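You operate a simulated robot arm through the tools that you are given. There is no shell and no other tool. Be economical: measure what you need, move in short steps, check, and stop when the job is done.

The job below is to be done with a simulated robot arm. You get a single attempt, and the scene is never put back.

## Task
Hold the valve marked 29 in the clamp, close it, then stand it in the leak tester.
Fine: Free the clamp again and slide the clear hood over the valve.

The check looks at the end state, three seconds after you hand in, the way a careful person would. Anything else that was tipped, shoved, dropped, spilled or broken makes it a failure.

## Robot
A 7-joint arm with a two-finger parallel gripper, fixed in place. Base frame: the origin is at the foot of the arm, x ahead of it, y to its left, z up; the work surface is at about z = 0. Lengths are in cm, angles in degrees, forces in N, time in s.
With the tool pointing down near the work surface it reaches from about 24 to 62 cm from the base axis. Its first joint turns from -66.0 to 66.0 degrees. Payload 2.6 kg.
The TCP is the grasp point between the finger pads, 3 cm short of the fingertips. In the tool frame z runs along the fingers and y along their closing line. The gripper opens to 9.4 cm. The fingers are 2.8 cm wide and 1 cm thick; the gripper's body (5 by 9.6 cm) begins 5.5 cm behind the TCP.
Orientation is told as [roll, pitch, yaw] about the base's x, y, z axes, in that order, counted from this pose: with the fingers straight down and closing along the base's y, the tool's x points along the base's -x, its y along +y and its z along -z.

## Interface
- The arm moves only by the tool send_rows. Its argument "steps" is a list of rows, each an object (a shift or turn left out is 0, a gripper value left out holds the last) with "slide": the shift along the tool's x, y, z in cm, a list of three; "rotation": the turn, a rotation vector about the tool's x, y, z in degrees, a list of three. In form: [{"slide": [x, y, z], "rotation": [rx, ry, rz]}, ...]. A call has 1 to 10 rows; each row is the pose to reach, as a shift and turn from the pose commanded when the call began, along the tool's axes at that moment. "fingers" is the gripper command, from -1 (shut) to 1 (fully open), values between in proportion, set as the call begins (left out, the last holds). Each row takes 0.2 s and may step no farther than 5 cm and 8.6 degrees from the row before; otherwise, or with a gripper value out of range, the whole call is refused. Where a pose cannot be reached the arm comes as near as it can. A force on the tool above 40 N (or 10 N above the force at the start of the call, whichever is more), or a blocked arm, ends the call early, and 0.2 s more pass. The fingers move at their own pace (about 7.2 cm/s each) and stop on an object; they squeeze with about 36 N. The grip force told is the motor's: it shows also when the fingers shut on nothing. Time passes only in rows, and 0.2 s behind the last, so rows that repeat a pose let the fingers close. It gives the time, the measured TCP pose, the force on the tool (base axes), the opening and the grip force at its end, in the units of the frame above (readings bear some noise), with the torque about the TCP (base axes, N m) and any sound that the robot's microphone picked up, and new pictures: "views" is both (left out), scene, wrist or none.
- Cameras (640 x 400 px; columns grow to the right, rows downward): "scene" is fixed at [5.07, 45.36, 55.44]; the picture's right is [-0.53, -0.85, 0.00], its down [-0.55, 0.35, -0.76] and it looks along [0.64, -0.40, -0.65] (base axes); focal length 263 px, centre (320, 200). "wrist" rides on the gripper at [7.6, 1.4, -10.2] in the tool frame; the picture's right is [-0.18, 0.98, 0.00], its down [-0.75, -0.14, -0.64] and it looks along [-0.63, -0.12, 0.77] (tool axes); focal length 243 px, centre (320, 200).
- probe_pixels(camera, pixels): for up to 12 pixels [column, row] of the newest picture of that camera ("zoom" is the newest enlarged one), the place [x, y, z] in the base frame of the surface seen there, good to about 0.2 cm. No time passes.
- zoom(camera, box): a new picture of the part [left, top, right, bottom] of that camera's present view, enlarged. No time passes.
- job_done(): hands the job in; it is judged then, once.

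Go step by step. Measure first, check grasps and placings, and put right what went wrong. The budget is 80 turns and 200 pictures, counting those below and the enlarged ones. Unless the task says otherwise, let go and move clear before handing in, and close with one line.

The tools are called after "Emit:" as name(argument=value, ...) on one line, values as JSON. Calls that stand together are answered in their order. send_rows: Moves the arm, as the interface text tells. Its arguments: {"type":"object","properties":{"steps":{"type":"array","items":{"type":"object","properties":{"slide":{"type":"array","items":{"type":"number"}},"rotation":{"type":"array","items":{"type":"number"}}}}},"fingers":{"type":"number"},"views":{"type":"string","enum":["both","scene","wrist","none"]}},"required":["steps"]} The other tools are called the same way: probe_pixels (camera, pixels) gives the place of the surface under pixels of a picture; zoom (camera, box) takes an enlarged picture of a part of a camera's view; job_done () hands the job in.

At the start:

```text
t: 0.0
tcp_pos: [41.92, 7.2, 33.47]
ee_rot: [0.0, 0.0, -0.1]
wrist_force: [-0.9, -0.3, 0.1]
torque: [-0.02, -0.02, -0.03]
finger_gap: 9.4
finger_force: 0.1
```

scene: 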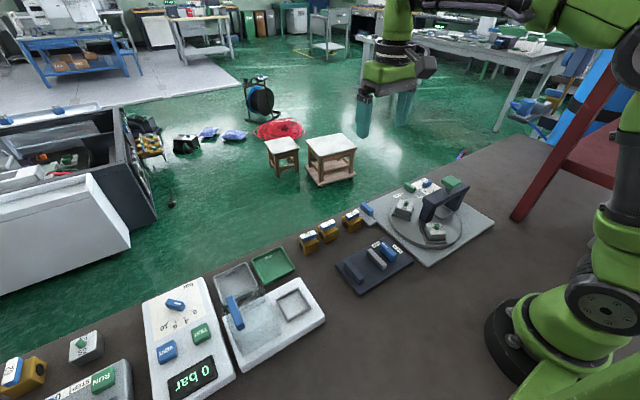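
wrist: 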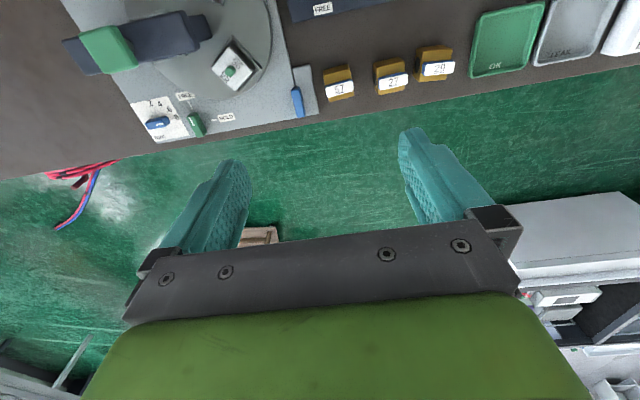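

The scene shows three brass valves near (308,240)-(352,218), a clamp block near (370,265), and a tester tray. I'll zoom in to read the markings.

Emit:
zoom(camera="scene", box=[290, 170, 500, 300])

Emit:
zoom(camera="scene", box=[130, 230, 340, 400])

Emit:
zoom(camera="scene", box=[0, 320, 140, 400])

Emit:
zoom(camera="wrist", box=[60, 0, 640, 150])

```text
3.05 times, centred on (395, 235) of scene
```

zoom: 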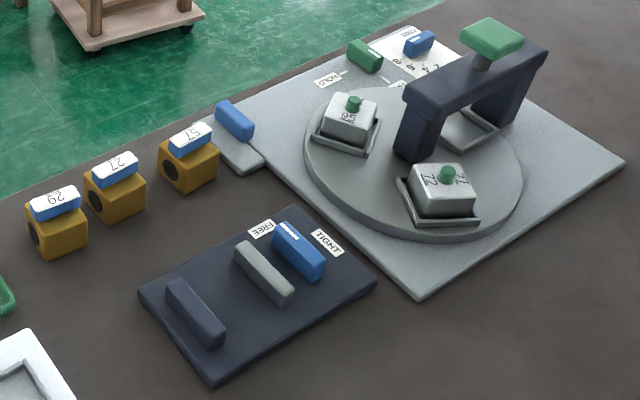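

```text
2.35 times, centred on (235, 315) of scene
```

zoom: 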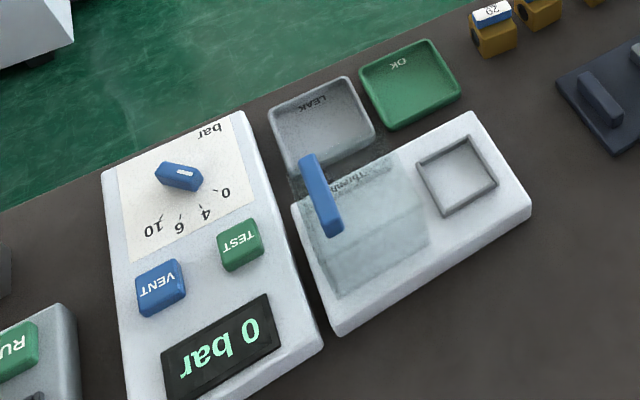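

```text
4.57 times, centred on (70, 360) of scene
```

zoom: 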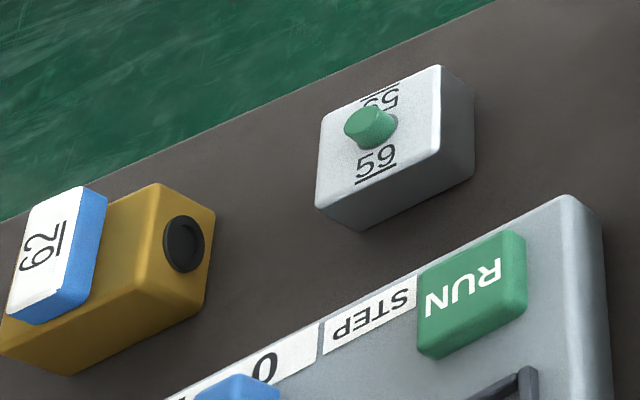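

```text
1.10 times, centred on (350, 75) of wrist
```

zoom: 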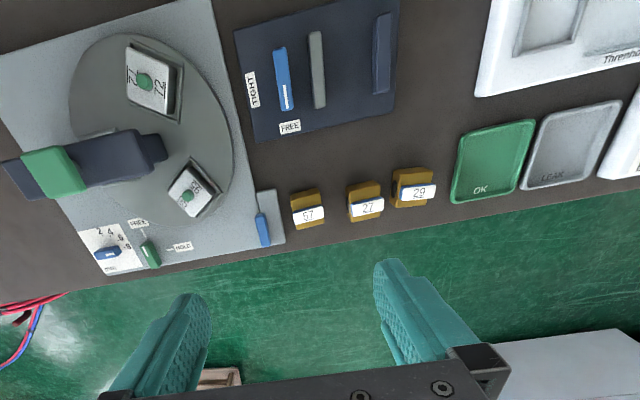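

The labels 29 and 62 are easy to confuse upside down, so I'll enlarge both to check the underlines and then measure.

Emit:
zoom(camera="scene", box=[295, 205, 375, 255])

Emit:
zoom(camera="scene", box=[0, 345, 60, 400])

Emit:
zoom(camera="wrist", box=[310, 40, 470, 110])

Emit:
zoom(camera="scene", box=[330, 230, 420, 300])

```text
8.00 times, centred on (335, 230) of scene
```

zoom: 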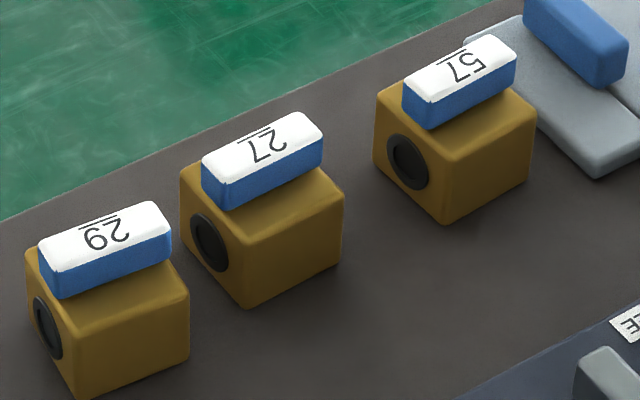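

```text
7.27 times, centred on (30, 372) of scene
```

zoom: 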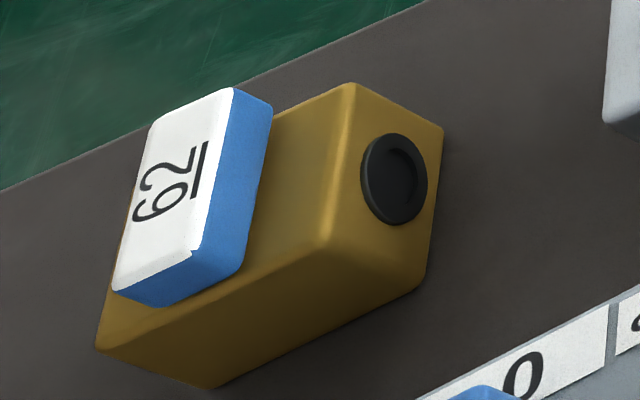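

```text
4.00 times, centred on (390, 75) of wrist
```

zoom: 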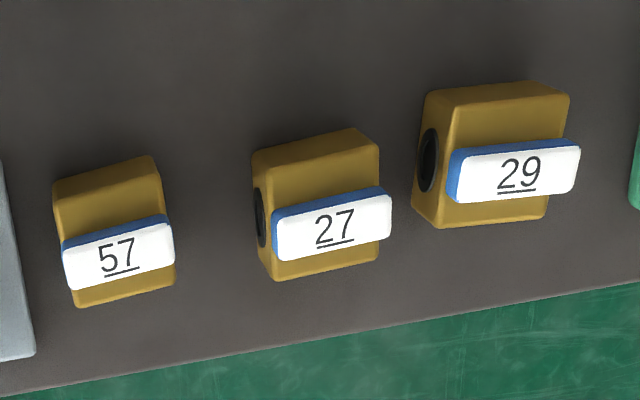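

```text
5.71 times, centred on (375, 265) of scene
```

zoom: 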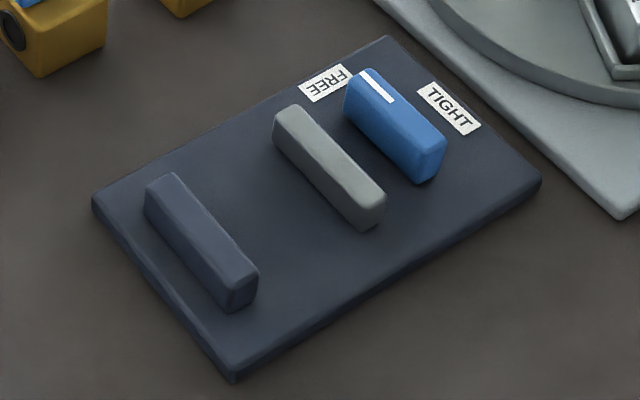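

The row valve is 29, with the underline below it in the wrist view, and its handle is parallel to the ports, so it is open. Next I'll probe the valve, clamp and tester geometry.

Emit:
probe_pixels(camera="scene", pixels=[[300, 239], [316, 231], [303, 242], [308, 240], [318, 240], [305, 254], [300, 248], [317, 247], [326, 232], [340, 225], [350, 215], [308, 233]])

Emit:
probe_pixels(camera="zoom", pixels=[[165, 180], [240, 285], [290, 110], [370, 200], [365, 78], [435, 145], [100, 200], [235, 370], [540, 185], [385, 45], [260, 230], [395, 105]])

Emit:
probe_pixels(camera="scene", pixels=[[275, 301], [301, 291], [312, 310], [286, 322], [294, 306], [231, 298], [240, 328], [234, 311], [243, 375], [320, 318], [293, 280], [228, 330]])

Emit:
zoom(camera="scene", box=[205, 255, 335, 385])

```text
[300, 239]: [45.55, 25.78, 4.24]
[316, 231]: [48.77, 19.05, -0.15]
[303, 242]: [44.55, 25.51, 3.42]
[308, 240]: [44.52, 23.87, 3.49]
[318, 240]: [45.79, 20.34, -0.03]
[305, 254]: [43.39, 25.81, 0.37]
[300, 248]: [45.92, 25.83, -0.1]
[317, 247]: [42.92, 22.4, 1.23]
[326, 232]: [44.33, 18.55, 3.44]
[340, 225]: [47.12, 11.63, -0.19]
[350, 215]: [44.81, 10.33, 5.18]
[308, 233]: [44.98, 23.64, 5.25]
```

```text
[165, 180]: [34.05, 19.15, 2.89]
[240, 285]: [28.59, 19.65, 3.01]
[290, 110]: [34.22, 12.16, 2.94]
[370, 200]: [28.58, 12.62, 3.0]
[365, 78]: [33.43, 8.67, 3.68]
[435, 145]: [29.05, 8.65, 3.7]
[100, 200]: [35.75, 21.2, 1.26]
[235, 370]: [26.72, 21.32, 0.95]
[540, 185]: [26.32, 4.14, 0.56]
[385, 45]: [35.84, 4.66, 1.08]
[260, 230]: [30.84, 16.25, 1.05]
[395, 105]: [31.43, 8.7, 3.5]
```

```text
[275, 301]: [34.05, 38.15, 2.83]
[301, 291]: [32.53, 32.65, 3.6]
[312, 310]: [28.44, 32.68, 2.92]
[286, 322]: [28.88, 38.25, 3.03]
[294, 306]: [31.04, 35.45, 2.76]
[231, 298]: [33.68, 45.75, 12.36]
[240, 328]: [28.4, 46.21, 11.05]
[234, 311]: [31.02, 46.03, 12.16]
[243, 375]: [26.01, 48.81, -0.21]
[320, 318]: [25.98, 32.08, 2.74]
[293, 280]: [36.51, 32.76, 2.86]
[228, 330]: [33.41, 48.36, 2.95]
```

```text
3.08 times, centred on (270, 320) of scene
```

zoom: 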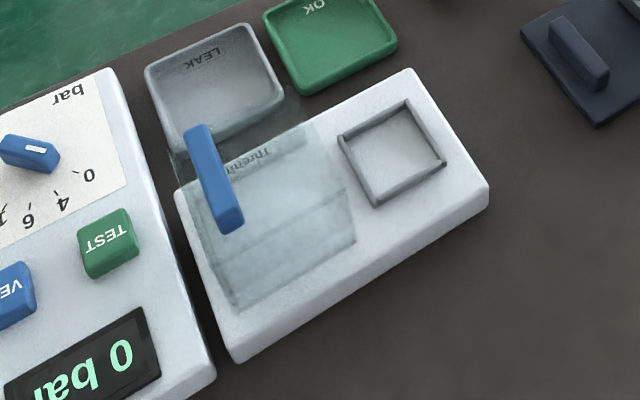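

The clamp jaws are at y≈12.4 (movable) and y≈19.4 (fixed), and the knob is at about (31.2, 8.7). I'll move above the valve for a closer look with the wrist camera.

Emit:
send_rows(steps=[{"slide": [0, 3.2, 3.2]}, {"slide": [0, 6.4, 6.4]}, {"slide": [0, 9.6, 9.6]}, {"slide": [0, 12.8, 12.8]}, {"slide": [0, 16, 16]}, {"slide": [0, 16, 16]}], fingers=1)

```text
t: 1.4
tcp_pos: [41.77, 23.34, 17.73]
ee_rot: [0.0, 0.0, 0.0]
wrist_force: [-0.3, 0.6, 0.5]
torque: [0.0, 0.04, 0.02]
finger_gap: 9.41
finger_force: 0.0
```

scene: 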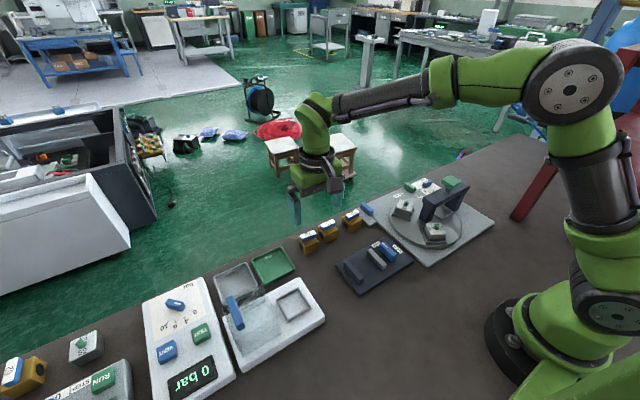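
wrist: 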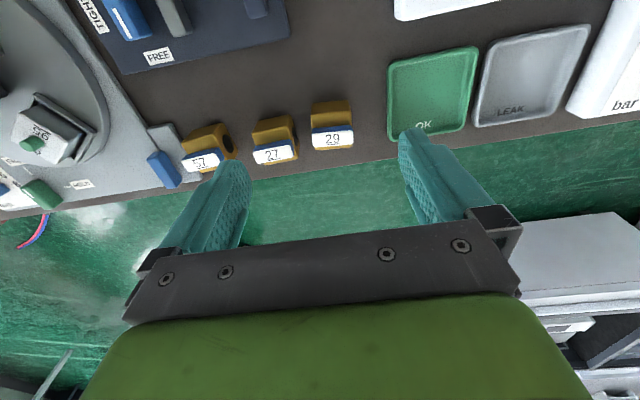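

Valve 29 is at (332,125) in the wrist view. I'll enlarge it.

Emit:
zoom(camera="wrist", box=[230, 80, 390, 180])

```text
4.00 times, centred on (310, 130) of wrist
```

zoom: 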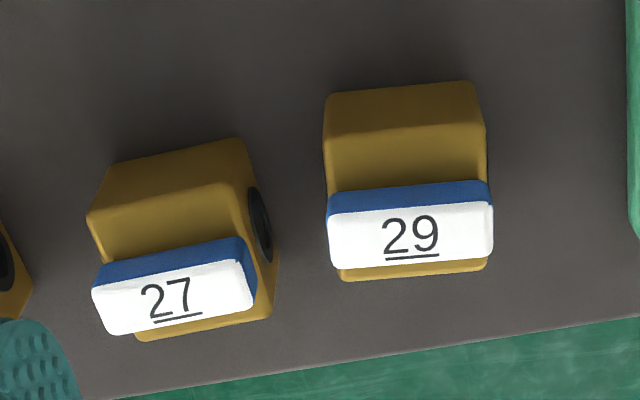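

Emit:
probe_pixels(camera="zoom", pixels=[[332, 140], [480, 130], [345, 278], [482, 268], [335, 216], [486, 206], [338, 264], [486, 256], [326, 97], [473, 85], [405, 92], [411, 236]])

```text
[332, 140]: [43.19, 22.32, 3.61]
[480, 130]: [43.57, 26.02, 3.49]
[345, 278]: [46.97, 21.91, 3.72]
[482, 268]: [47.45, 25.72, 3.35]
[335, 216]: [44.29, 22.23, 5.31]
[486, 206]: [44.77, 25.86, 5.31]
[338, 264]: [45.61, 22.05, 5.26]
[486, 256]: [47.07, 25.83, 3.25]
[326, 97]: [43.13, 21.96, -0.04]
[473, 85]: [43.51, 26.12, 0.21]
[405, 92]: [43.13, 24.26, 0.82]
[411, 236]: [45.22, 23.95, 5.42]
```

Valve 29's body is about 4×4×3.5 cm, centred near (45.2, 24.0) with yaw of about -7°. I'll go above it and turn the tool so the fingers close across x.

Emit:
send_rows(steps=[{"slide": [-0.4, 0.1, 0], "rotation": [0, 0, -8.3]}, {"slide": [-0.8, 0.2, 0], "rotation": [0, 0, -16.6]}, {"slide": [-1.2, 0.3, 0], "rotation": [0, 0, -24.9]}, {"slide": [-1.6, 0.4, 0], "rotation": [0, 0, -33.2]}, {"slide": [-2.0, 0.5, 0], "rotation": [0, 0, -41.5]}, {"slide": [-2.4, 0.6, 0], "rotation": [0, 0, -49.8]}, {"slide": [-2.8, 0.66, 0], "rotation": [0, 0, -58.1]}, {"slide": [-3.2, 0.66, 0], "rotation": [0, 0, -66.4]}, {"slide": [-3.4, 0.66, 0], "rotation": [0, 0, -74.7]}, {"slide": [-3.4, 0.66, 0], "rotation": [0, 0, -83]}], views="both")

```text
t: 3.6
tcp_pos: [45.33, 23.87, 17.61]
ee_rot: [-0.1, -0.1, 83.1]
wrist_force: [0.2, 0.2, -0.7]
torque: [-0.02, 0.02, 0.02]
finger_gap: 9.42
finger_force: 0.0
```

scene: 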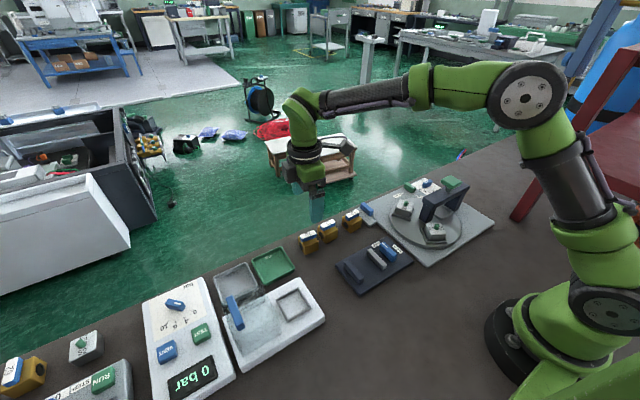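
wrist: 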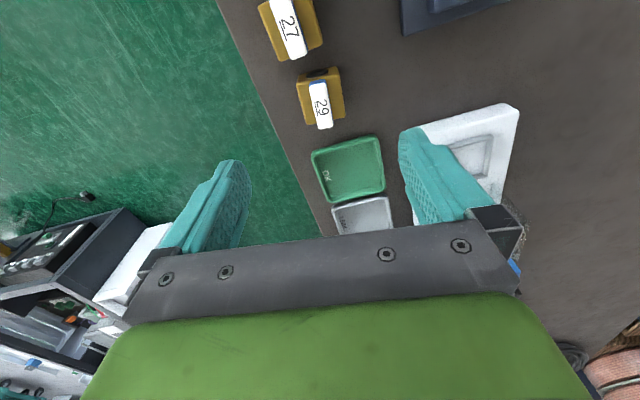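

The yaw is right at 83° and I'm centred over the valve. I'll descend in steps.

Emit:
send_rows(steps=[{"slide": [0, 0, 4]}, {"slide": [0, 0, 8]}, {"slide": [0, 0, 11]}, {"slide": [0, 0, 13]}, {"slide": [0, 0, 14.1]}, {"slide": [0, 0, 14.1]}])

Emit:
zoom(camera="scene", box=[270, 180, 400, 270])

```text
t: 5.0
tcp_pos: [45.37, 23.7, 3.43]
ee_rot: [0.0, 0.0, 83.0]
wrist_force: [-0.3, 0.7, 0.7]
torque: [0.0, 0.0, -0.04]
finger_gap: 9.39
finger_force: 0.0
```

scene: 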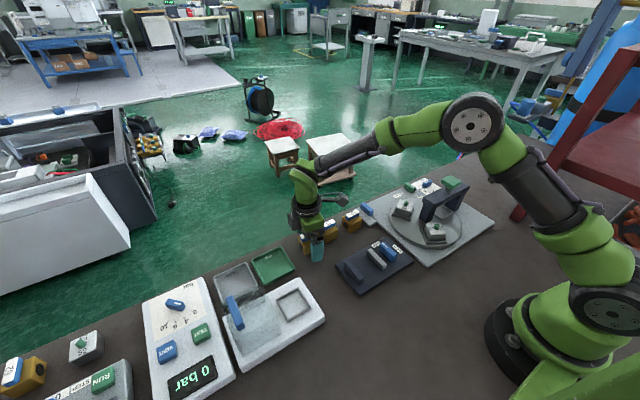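
wrist: 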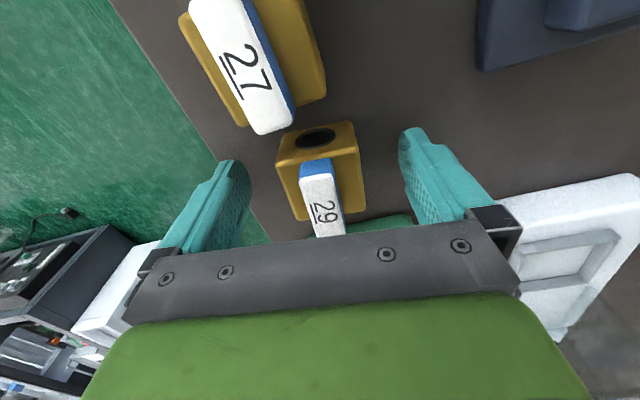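

```text
4.44 times, centred on (335, 225) of scene
```

zoom: 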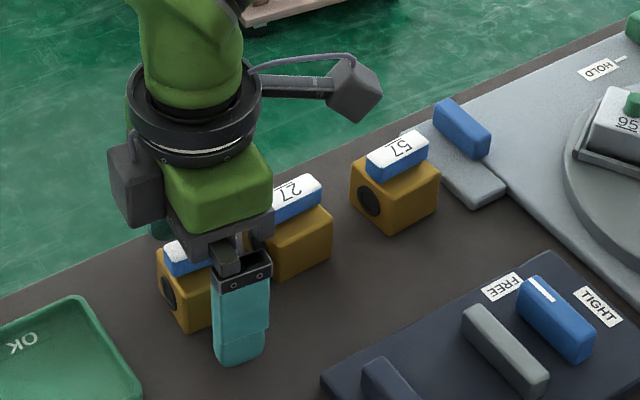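

The valve sits between the fingers. I'll close and lift a little to check the grip.

Emit:
send_rows(steps=[{}, {}, {}, {}, {}], fingers=-1, views="none")

Emit:
send_rows(steps=[{"slide": [0, 0, -3]}, {"slide": [0, 0, -7]}, {"slide": [0, 0, -10]}, {"slide": [0, 0, -10]}])

```text
t: 6.2
tcp_pos: [45.15, 23.78, 3.46]
ee_rot: [0.0, 0.0, 83.2]
wrist_force: [-0.5, 1.4, -0.3]
torque: [0.02, 0.01, 0.01]
finger_gap: 4.61
finger_force: 35.7
```

```text
t: 7.2
tcp_pos: [45.24, 23.85, 13.49]
ee_rot: [0.0, 0.0, 83.1]
wrist_force: [0.4, 0.7, -4.4]
torque: [-0.03, 0.03, -0.01]
finger_gap: 4.6
finger_force: 36.3
```

scene: 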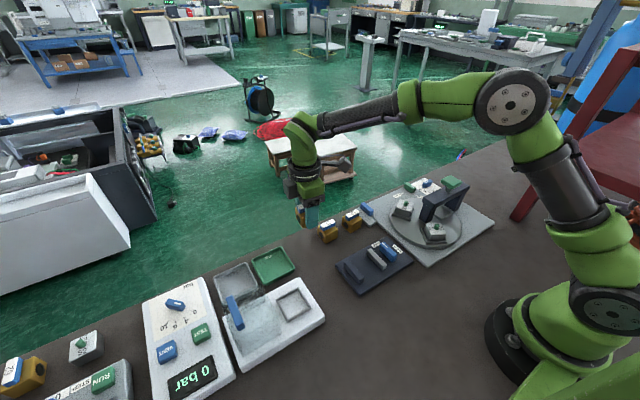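
wrist: 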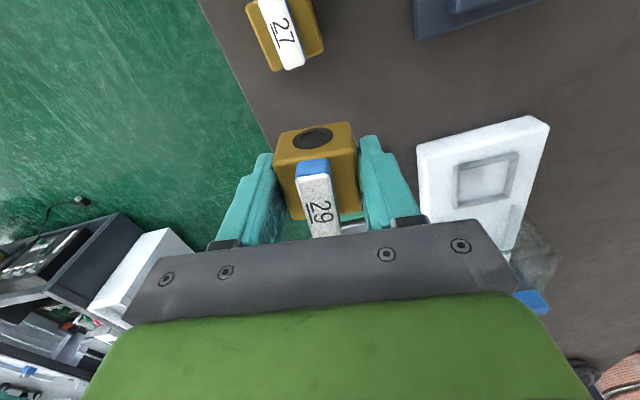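

The valve is held with a gap of 4.6 and a weight of about 4 N. Next I'll measure how it sits in the hand and get the exact clamp jaw faces.

Emit:
zoom(camera="wrist", box=[230, 100, 430, 250])

Emit:
probe_pixels(camera="wrist", pixels=[[276, 158], [355, 148], [275, 133], [350, 123], [298, 174], [327, 171], [290, 219], [316, 205]])

Emit:
zoom(camera="scene", box=[330, 230, 420, 300])

Emit:
probe_pixels(camera="zoom", pixels=[[185, 175], [255, 262], [275, 118], [352, 220], [275, 150], [355, 222], [310, 180], [215, 220], [230, 215], [330, 155], [220, 190], [275, 235]])

```text
2.67 times, centred on (330, 175) of wrist
```

zoom: 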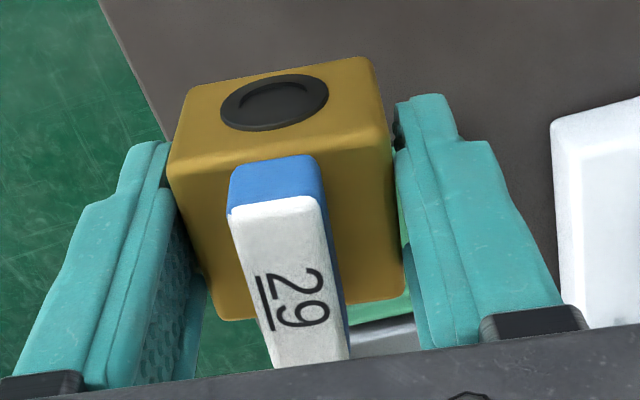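

```text
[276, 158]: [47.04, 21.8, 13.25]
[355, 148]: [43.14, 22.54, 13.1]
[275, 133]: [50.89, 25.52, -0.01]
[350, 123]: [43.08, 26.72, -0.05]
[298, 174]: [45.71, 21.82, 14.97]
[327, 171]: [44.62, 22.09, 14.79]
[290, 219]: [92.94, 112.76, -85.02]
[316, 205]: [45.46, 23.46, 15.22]
```

```text
5.71 times, centred on (375, 265) of scene
```

zoom: 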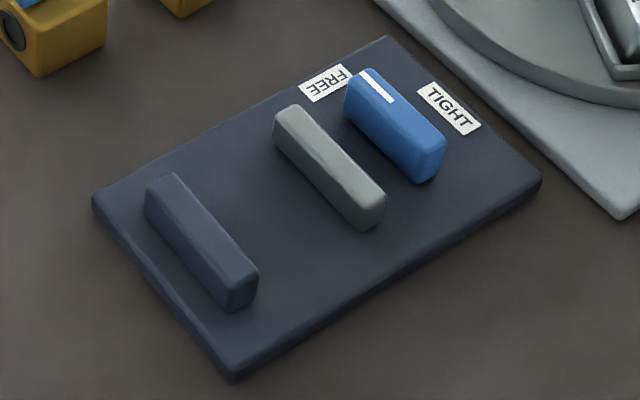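

```text
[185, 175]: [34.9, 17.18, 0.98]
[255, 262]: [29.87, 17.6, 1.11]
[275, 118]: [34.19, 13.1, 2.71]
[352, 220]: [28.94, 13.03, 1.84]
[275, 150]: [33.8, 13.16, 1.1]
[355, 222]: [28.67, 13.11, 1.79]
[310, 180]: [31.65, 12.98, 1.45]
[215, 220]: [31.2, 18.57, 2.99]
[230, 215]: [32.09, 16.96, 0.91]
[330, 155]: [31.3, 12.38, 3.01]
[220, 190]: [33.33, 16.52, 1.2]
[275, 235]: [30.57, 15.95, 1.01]
```

The jaws' inner faces are at y≈13.05 and ≈18.35, and the plate top is at z≈1.0. I'll carry the valve above the clamp gap and align the yaw to 90°.

Emit:
send_rows(steps=[{"slide": [2.4, 3.2, 0], "rotation": [0, 0, -2]}, {"slide": [4.8, 6.4, 0], "rotation": [0, 0, -4]}, {"slide": [7.2, 9.6, 0], "rotation": [0, 0, -6]}, {"slide": [9.65, 12.77, 0], "rotation": [0, 0, -6.9]}, {"slide": [9.65, 12.77, 4], "rotation": [0, 0, -6.9]}, {"slide": [9.65, 12.77, 4], "rotation": [0, 0, -6.9]}])

Emit:
zoom(camera="scene", box=[330, 210, 430, 300])

Emit:
zoom(camera="wrist", box=[200, 0, 440, 250])

```text
t: 8.6
tcp_pos: [31.39, 15.87, 9.34]
ee_rot: [0.0, 0.0, 89.9]
wrist_force: [0.1, 0.2, -3.6]
torque: [0.0, -0.01, -0.01]
finger_gap: 4.63
finger_force: 36.0
```

scene: 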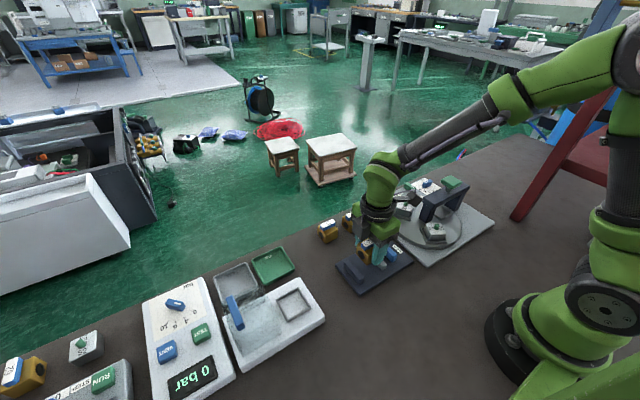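
wrist: 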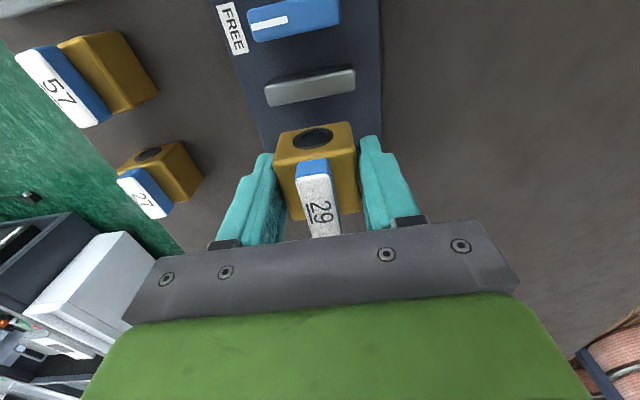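

```text
4.44 times, centred on (380, 255) of scene
```

zoom: 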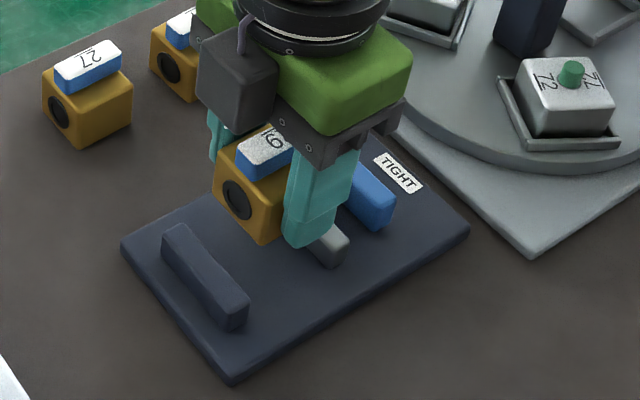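

```text
1.60 times, centred on (320, 125) of wrist
```

zoom: 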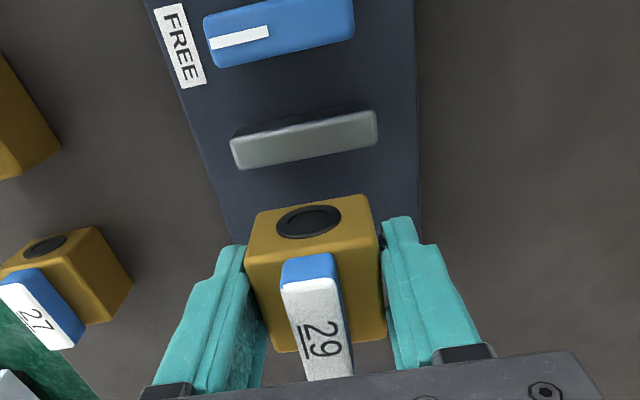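

It looks aligned. I'll probe the valve's -y and +y faces against the jaws before lowering.

Emit:
probe_pixels(camera="zoom", pixels=[[310, 212], [270, 225], [360, 230], [250, 150], [330, 130], [310, 245]])

Emit:
probe_pixels(camera="scene", pixels=[[383, 254], [384, 261], [381, 250], [387, 258], [372, 272], [376, 275]])

Emit:
zoom(camera="scene", box=[350, 230, 410, 290])

```text
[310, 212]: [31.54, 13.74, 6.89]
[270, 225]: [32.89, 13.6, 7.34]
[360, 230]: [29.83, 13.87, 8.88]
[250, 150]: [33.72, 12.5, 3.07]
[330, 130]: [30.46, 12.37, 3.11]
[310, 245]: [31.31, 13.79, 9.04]
```

```text
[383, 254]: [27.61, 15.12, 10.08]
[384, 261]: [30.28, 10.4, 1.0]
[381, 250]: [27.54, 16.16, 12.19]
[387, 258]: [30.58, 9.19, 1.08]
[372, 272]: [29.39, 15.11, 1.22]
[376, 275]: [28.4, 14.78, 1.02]
```

```text
6.67 times, centred on (380, 260) of scene
```

zoom: 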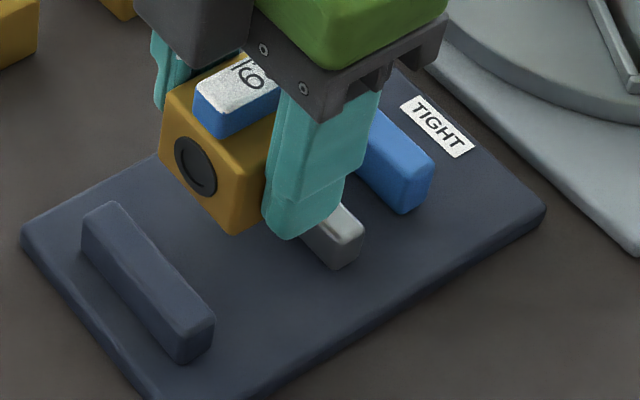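

Emit:
probe_pixels(camera="zoom", pixels=[[215, 205], [172, 150], [232, 190], [170, 120], [195, 110], [120, 208], [205, 318], [160, 262], [150, 235], [165, 250]])

```text
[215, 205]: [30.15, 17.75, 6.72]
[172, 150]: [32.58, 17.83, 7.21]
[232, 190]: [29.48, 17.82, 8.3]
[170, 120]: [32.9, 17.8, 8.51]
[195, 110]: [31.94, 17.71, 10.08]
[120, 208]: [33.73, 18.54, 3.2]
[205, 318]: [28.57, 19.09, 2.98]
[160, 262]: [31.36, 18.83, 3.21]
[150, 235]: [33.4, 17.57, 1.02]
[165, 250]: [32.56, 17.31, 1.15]
```

The valve spans y 13.75–17.8 and the jaws 13.05–18.4, so there is clearance on both sides. I'll lower it to the plate.

Emit:
send_rows(steps=[{"slide": [0, 0, 2]}, {"slide": [0, 0, 4]}, {"slide": [0, 0, 4.5]}, {"slide": [0, 0, 4.8]}, {"slide": [0, 0, 4.8]}], views="scene")

```text
t: 9.8
tcp_pos: [31.44, 15.77, 4.63]
ee_rot: [0.0, 0.1, 90.0]
wrist_force: [0.1, -0.8, -3.7]
torque: [0.02, -0.01, -0.01]
finger_gap: 4.61
finger_force: 36.1
```

scene: 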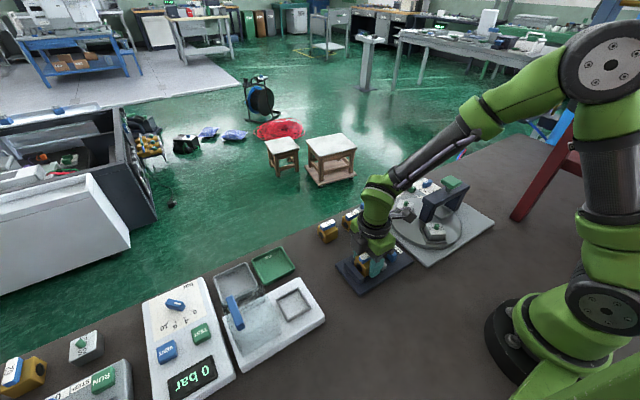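

It is still hanging at about -3.7 N, so I'll ease down slightly to find contact.

Emit:
send_rows(steps=[{"slide": [0, 0, 0.08]}, {"slide": [0, 0, 0.15]}, {"slide": [0, 0, 0.15]}], views="none")

```text
t: 10.6
tcp_pos: [31.46, 15.75, 4.71]
ee_rot: [-0.1, -0.1, 90.0]
wrist_force: [-10.9, -7.7, 31.7]
torque: [-0.04, 0.09, 0.04]
finger_gap: 4.64
finger_force: 36.1
```

Contact is made. I'll back off 0.08 and open the fingers.

Emit:
send_rows(steps=[{"slide": [0, 0, -0.1]}, {"slide": [0, 0, -0.1]}], views="none")

Emit:
send_rows(steps=[{}, {}, {}], fingers=0.6, views="both")

```text
t: 11.2
tcp_pos: [31.44, 15.81, 4.61]
ee_rot: [0.0, -0.1, 89.9]
wrist_force: [-1.3, -0.9, 10.9]
torque: [-0.08, -0.08, -0.17]
finger_gap: 4.61
finger_force: 36.2
```

```text
t: 12.0
tcp_pos: [31.39, 15.8, 4.6]
ee_rot: [-0.1, 0.0, 90.0]
wrist_force: [-1.0, -0.4, -0.7]
torque: [0.02, 0.0, 0.01]
finger_gap: 7.52
finger_force: 0.1
```

scene: 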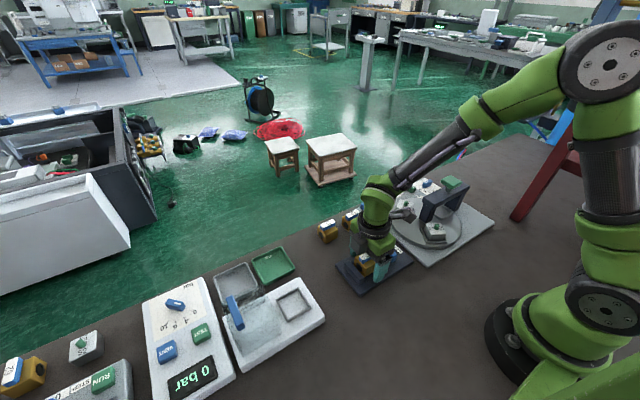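
wrist: 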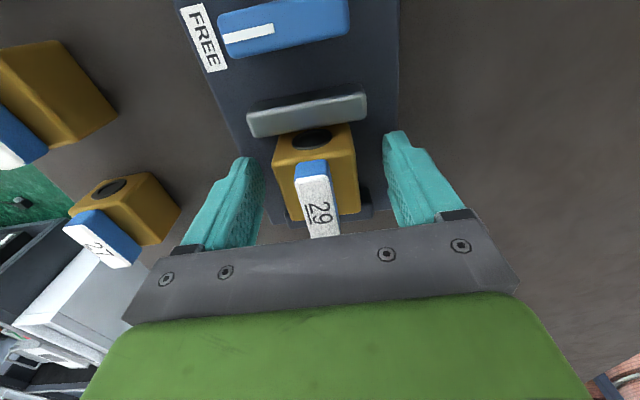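

The valve stands free between the jaws. I'll rise, move over the clamp knob at (31.2, 8.7), and turn back toward yaw 0.

Emit:
send_rows(steps=[{"slide": [0, 0, -4.5]}, {"slide": [0, 0, -9]}, {"slide": [1, 0, -9], "rotation": [0, 0, 8.5]}, {"slide": [2, 0, -9], "rotation": [0, 0, 17]}, {"slide": [3, 0, -9], "rotation": [0, 0, 25.5]}, {"slide": [4, 0, -9], "rotation": [0, 0, 34]}, {"slide": [5, 0.1, -9], "rotation": [0, 0, 42.5]}, {"slide": [6, 0.2, -9], "rotation": [0, 0, 51]}, {"slide": [7.1, 0.2, -9], "rotation": [0, 0, 59.5]}, {"slide": [7.1, 0.2, -9], "rotation": [0, 0, 68]}], views="none")

Emit:
send_rows(steps=[{"rotation": [0, 0, 8]}, {"rotation": [0, 0, 16]}, {"rotation": [0, 0, 22]}, {"rotation": [0, 0, 22]}], fingers=-0.36)

Emit:
zoom(camera="wrist", box=[200, 50, 440, 250])

```text
t: 14.2
tcp_pos: [31.18, 8.58, 13.8]
ee_rot: [0.0, 0.0, 21.7]
wrist_force: [0.4, 0.2, -0.4]
torque: [-0.01, -0.02, -0.01]
finger_gap: 7.54
finger_force: 0.1
```

```text
t: 15.2
tcp_pos: [31.3, 8.72, 13.67]
ee_rot: [-0.1, 0.0, -0.2]
wrist_force: [-0.3, 0.0, 0.7]
torque: [-0.01, 0.01, -0.01]
finger_gap: 3.01
finger_force: 0.1
```

scene: 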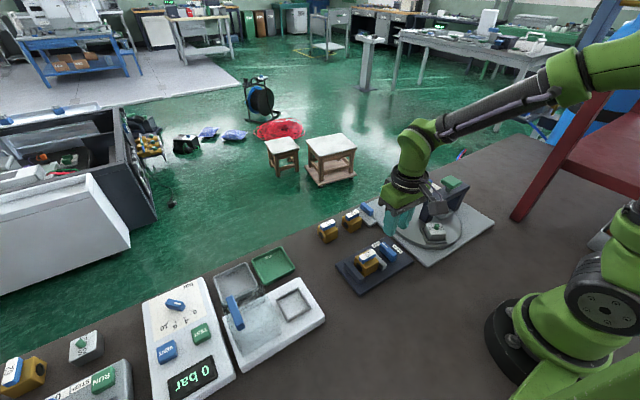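
wrist: 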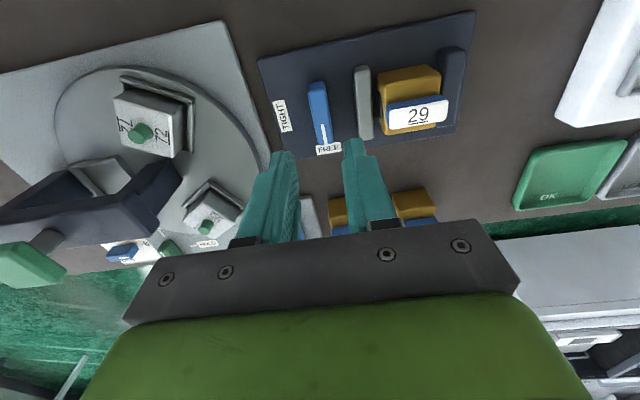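

```text
2.00 times, centred on (320, 150) of wrist
```

zoom: 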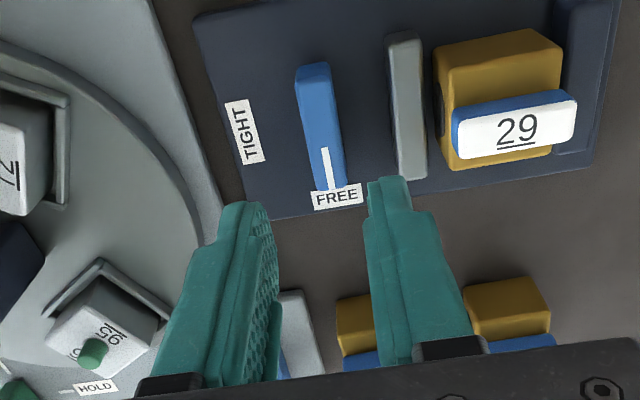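

The knob pointer is at FREE, with TIGHT on its -y side. I'll probe the knob outline before gripping.

Emit:
probe_pixels(camera="zoom", pixels=[[298, 80], [328, 80], [310, 165], [342, 165], [313, 66], [335, 180], [320, 120], [395, 60], [400, 160], [252, 130], [335, 195]])

```text
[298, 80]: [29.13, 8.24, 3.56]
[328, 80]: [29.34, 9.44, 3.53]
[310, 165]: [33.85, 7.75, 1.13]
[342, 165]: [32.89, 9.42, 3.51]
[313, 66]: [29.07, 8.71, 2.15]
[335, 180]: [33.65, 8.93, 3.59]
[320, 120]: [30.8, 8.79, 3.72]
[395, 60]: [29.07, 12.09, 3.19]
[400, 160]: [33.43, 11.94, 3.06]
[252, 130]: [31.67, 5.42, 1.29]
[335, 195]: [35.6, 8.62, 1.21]
```

The knob is centred at about (31.3, 8.75). I'll descend straight down, with 0.5 cm clearance to the jaw, and grip it.

Emit:
send_rows(steps=[{"slide": [0, 0, 4]}, {"slide": [0, 0, 7.5]}, {"slide": [0, 0, 9.1]}, {"slide": [0, 0, 9.1]}], views="scene")

Emit:
send_rows(steps=[{}, {}, {}], fingers=-1, views="both")

```text
t: 16.2
tcp_pos: [31.13, 8.8, 4.41]
ee_rot: [0.0, 0.0, -0.1]
wrist_force: [-0.4, 0.1, -0.5]
torque: [0.02, 0.02, -0.01]
finger_gap: 3.02
finger_force: 0.0
```

scene: 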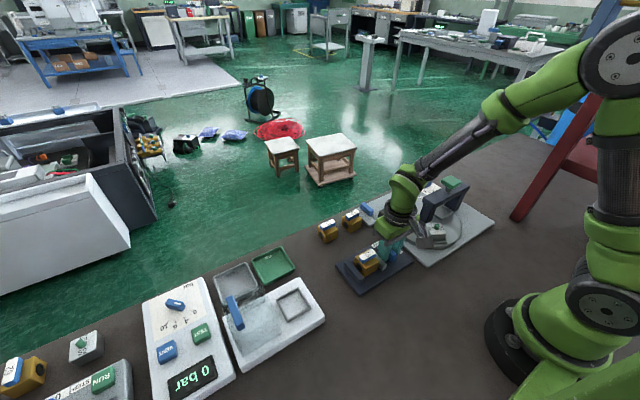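

```text
t: 17.0
tcp_pos: [31.16, 8.8, 4.48]
ee_rot: [0.0, -0.1, 0.0]
wrist_force: [1.8, 3.8, -10.6]
torque: [0.07, -0.36, 0.03]
finger_gap: 1.5
finger_force: 45.2
```

scene: 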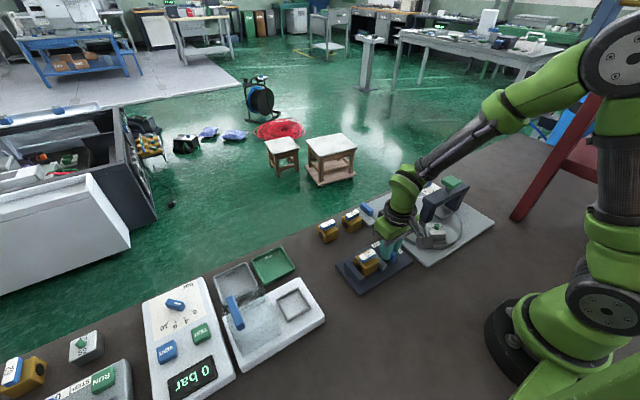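
wrist: 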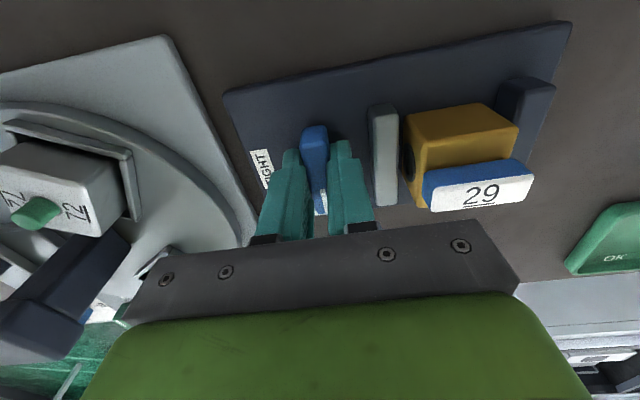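

The knob is gripped. I'll turn it toward TIGHT (clockwise from above, rz positive) and watch the torque.

Emit:
send_rows(steps=[{"rotation": [0, 0, 7.5]}, {"rotation": [0, 0, 15]}, {"rotation": [0, 0, 22.5]}, {"rotation": [0, 0, 30]}], views="wrist")

```text
t: 18.0
tcp_pos: [31.24, 8.91, 4.51]
ee_rot: [0.2, 0.1, -30.0]
wrist_force: [-1.1, 22.8, -10.9]
torque: [-0.17, -0.48, 0.09]
finger_gap: 1.48
finger_force: 44.6
```

wrist: 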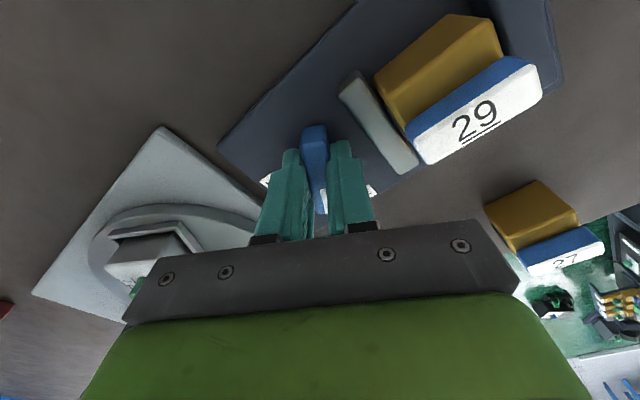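

The jaw is advancing. The side force of +23 N in y suggests the pivot is slightly toward +y, so I'll shift a little and continue turning.

Emit:
send_rows(steps=[{"slide": [0.08, 0.13, 0], "rotation": [0, 0, 7.5]}, {"slide": [0.08, 0.13, 0], "rotation": [0, 0, 15]}, {"slide": [0.08, 0.13, 0], "rotation": [0, 0, 22.5]}, {"slide": [0.08, 0.13, 0], "rotation": [0, 0, 30]}], views="wrist")

```text
t: 19.0
tcp_pos: [31.25, 8.83, 4.52]
ee_rot: [0.2, 0.0, -59.1]
wrist_force: [2.7, 1.6, -0.9]
torque: [-0.22, 0.42, -0.01]
finger_gap: 1.49
finger_force: 44.9
stopped in row 4: the force on the tool passed its limit at 42 N (the readings are from after the stop); the commanded pose is now the measured one
```

wrist: 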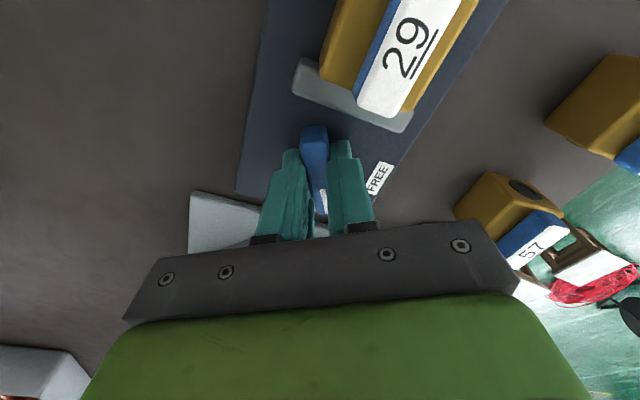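

The force spiked and then relaxed to near zero at -59°, with the jaw almost at the valve. I'll keep turning in smaller steps.

Emit:
send_rows(steps=[{"rotation": [0, 0, 5]}, {"rotation": [0, 0, 10]}, {"rotation": [0, 0, 15]}], views="wrist")

```text
t: 19.8
tcp_pos: [31.4, 9.11, 4.58]
ee_rot: [0.4, 0.0, -74.1]
wrist_force: [20.0, 8.9, -27.4]
torque: [-1.03, 0.15, 0.12]
finger_gap: 1.5
finger_force: 44.5
```

wrist: 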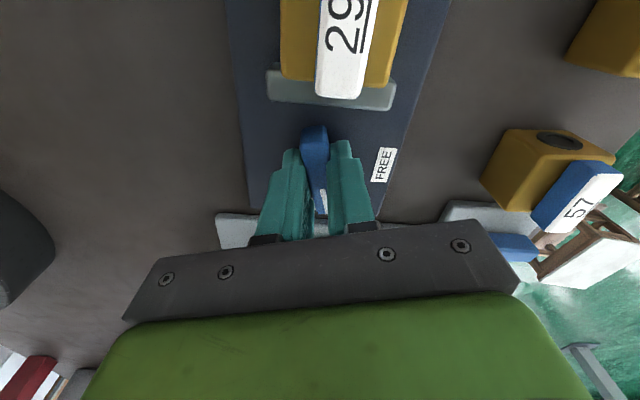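

It is at -74° and tracking well. I'll finish to -90° with a slight positional correction.

Emit:
send_rows(steps=[{"slide": [0.03, 0.1, 0.1], "rotation": [0, 0, 5]}, {"slide": [0.03, 0.1, 0.1], "rotation": [0, 0, 10]}, {"slide": [0.03, 0.1, 0.1], "rotation": [0, 0, 15.5]}], views="wrist")

```text
t: 20.6
tcp_pos: [31.48, 9.08, 4.58]
ee_rot: [0.3, 0.2, -89.8]
wrist_force: [2.2, -1.3, 23.3]
torque: [-1.19, 0.62, 0.05]
finger_gap: 1.47
finger_force: 45.3
```

wrist: 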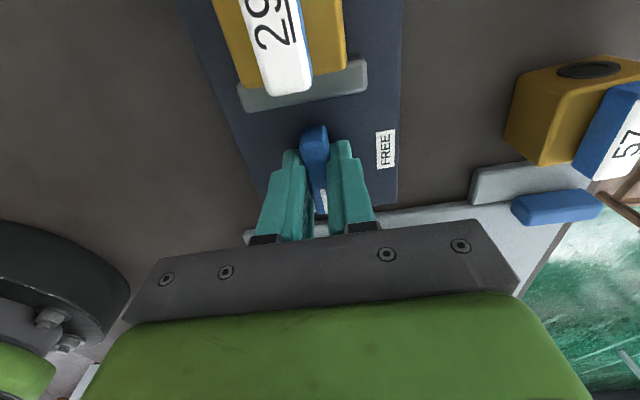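

The knob is turned a full 90°. I'll release, rise, and inspect.

Emit:
send_rows(steps=[{}, {}], fingers=-0.3, views="none")

Emit:
send_rows(steps=[{"slide": [0, 0, -4.5]}, {"slide": [0, 0, -9]}, {"slide": [0, 0, -9]}])

Emit:
zoom(camera="scene", box=[330, 210, 430, 300])

Emit:
zoom(camera="wrist", box=[180, 0, 460, 220])

```text
t: 21.2
tcp_pos: [31.34, 9.05, 4.43]
ee_rot: [0.0, 0.1, -89.6]
wrist_force: [0.4, -1.2, 0.4]
torque: [0.02, -0.03, -0.01]
finger_gap: 3.3
finger_force: 0.1
```

```text
t: 22.0
tcp_pos: [31.31, 8.96, 13.5]
ee_rot: [0.3, 0.1, -89.6]
wrist_force: [0.7, 0.3, -0.7]
torque: [0.0, -0.04, 0.02]
finger_gap: 3.3
finger_force: 0.0
```

scene: 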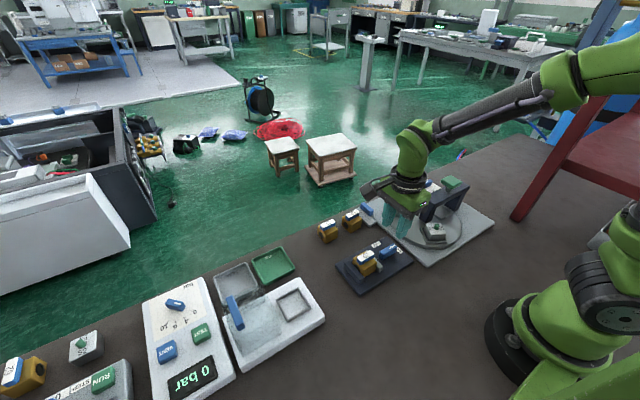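
wrist: 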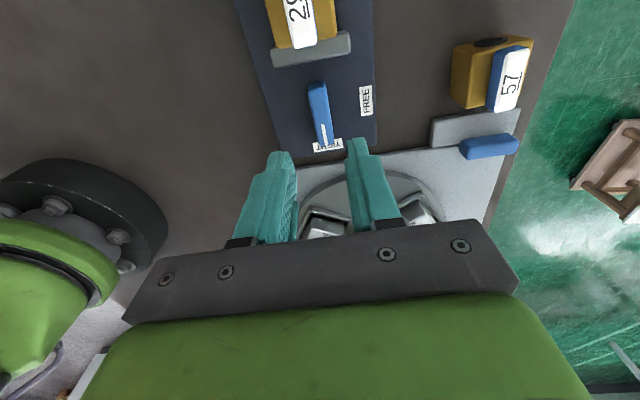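

```text
4.44 times, centred on (380, 255) of scene
```

zoom: 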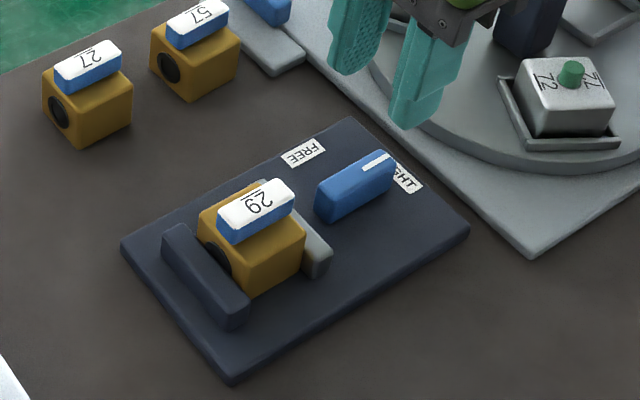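

```text
1.82 times, centred on (320, 110) of wrist
```

zoom: 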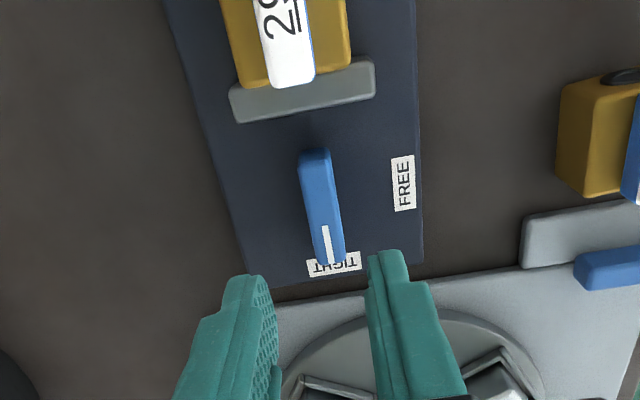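

The pointer is on TIGHT and the valve is clamped between the jaws. I'll probe its handle now.

Emit:
zoom(camera="scene", box=[360, 240, 410, 290])

Emit:
probe_pixels(camera="scene", pixels=[[379, 259], [395, 254], [388, 251], [387, 256]])

```text
8.00 times, centred on (385, 265) of scene
```

zoom: 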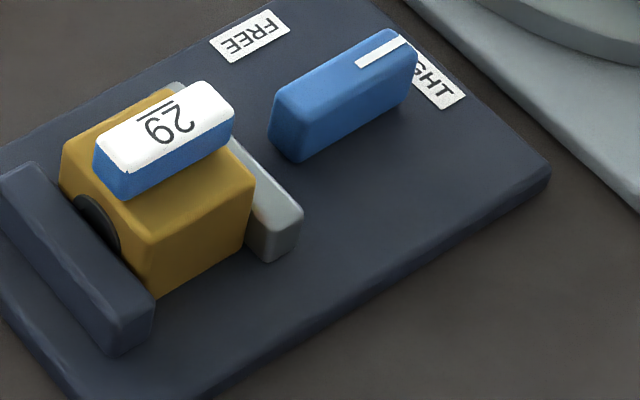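

```text
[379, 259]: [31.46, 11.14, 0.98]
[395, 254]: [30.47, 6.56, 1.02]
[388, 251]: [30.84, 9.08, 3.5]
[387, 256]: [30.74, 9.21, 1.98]
```

Emit:
probe_pixels(camera="zoom", pixels=[[100, 145], [225, 110], [125, 170], [195, 90], [165, 125], [180, 165], [65, 170], [245, 185], [150, 250], [235, 150], [140, 300], [345, 90]])

```text
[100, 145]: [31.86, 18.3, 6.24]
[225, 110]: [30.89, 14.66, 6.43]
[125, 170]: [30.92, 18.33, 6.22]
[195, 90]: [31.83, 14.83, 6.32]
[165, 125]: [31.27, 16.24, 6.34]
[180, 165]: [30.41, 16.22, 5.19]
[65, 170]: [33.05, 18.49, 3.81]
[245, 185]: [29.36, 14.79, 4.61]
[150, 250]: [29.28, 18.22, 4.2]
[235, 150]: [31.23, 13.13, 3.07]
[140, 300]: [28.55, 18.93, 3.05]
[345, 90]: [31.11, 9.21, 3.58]
```

The handle is centred at (31.4, 16.5), with its top at z 6.35 and the body top at about 4.65. I'll move above it and lower the fingertips to straddle only the handle.

Emit:
send_rows(steps=[{"slide": [3.8, 0, 0]}, {"slide": [7.52, 0.1, 0]}, {"slide": [7.52, 0.1, 3]}, {"slide": [7.52, 0.1, 5.6]}, {"slide": [7.52, 0.1, 5.6]}], views="both")

Emit:
zoom(camera="scene", box=[345, 220, 415, 290])

```text
t: 23.2
tcp_pos: [31.48, 16.57, 7.77]
ee_rot: [0.3, 0.2, -89.7]
wrist_force: [-3.3, -3.2, 13.0]
torque: [-0.2, 0.36, 0.08]
finger_gap: 3.44
finger_force: 1.3
```

scene: 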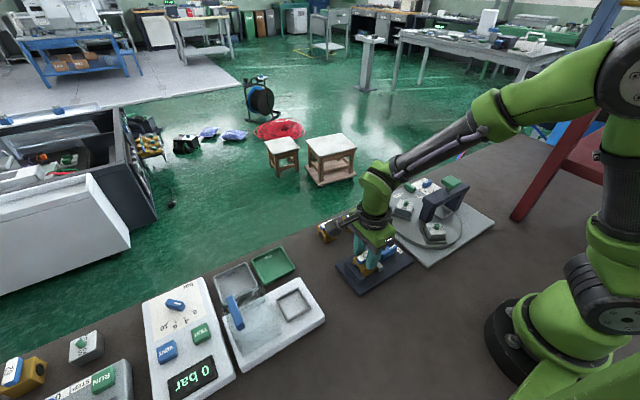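
wrist: 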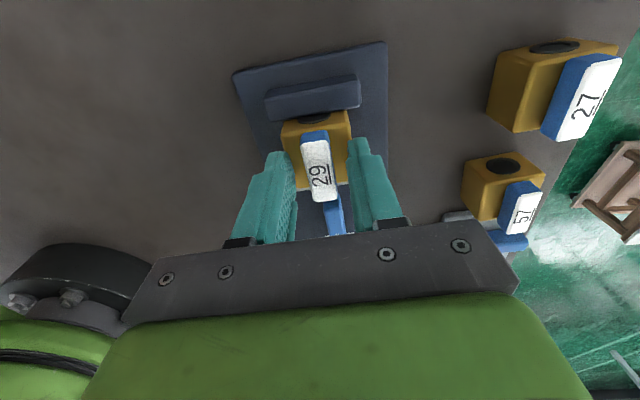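

```text
5.71 times, centred on (380, 255) of scene
```

zoom: 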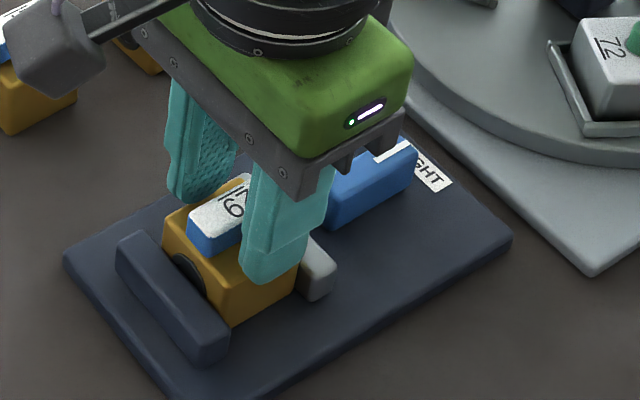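

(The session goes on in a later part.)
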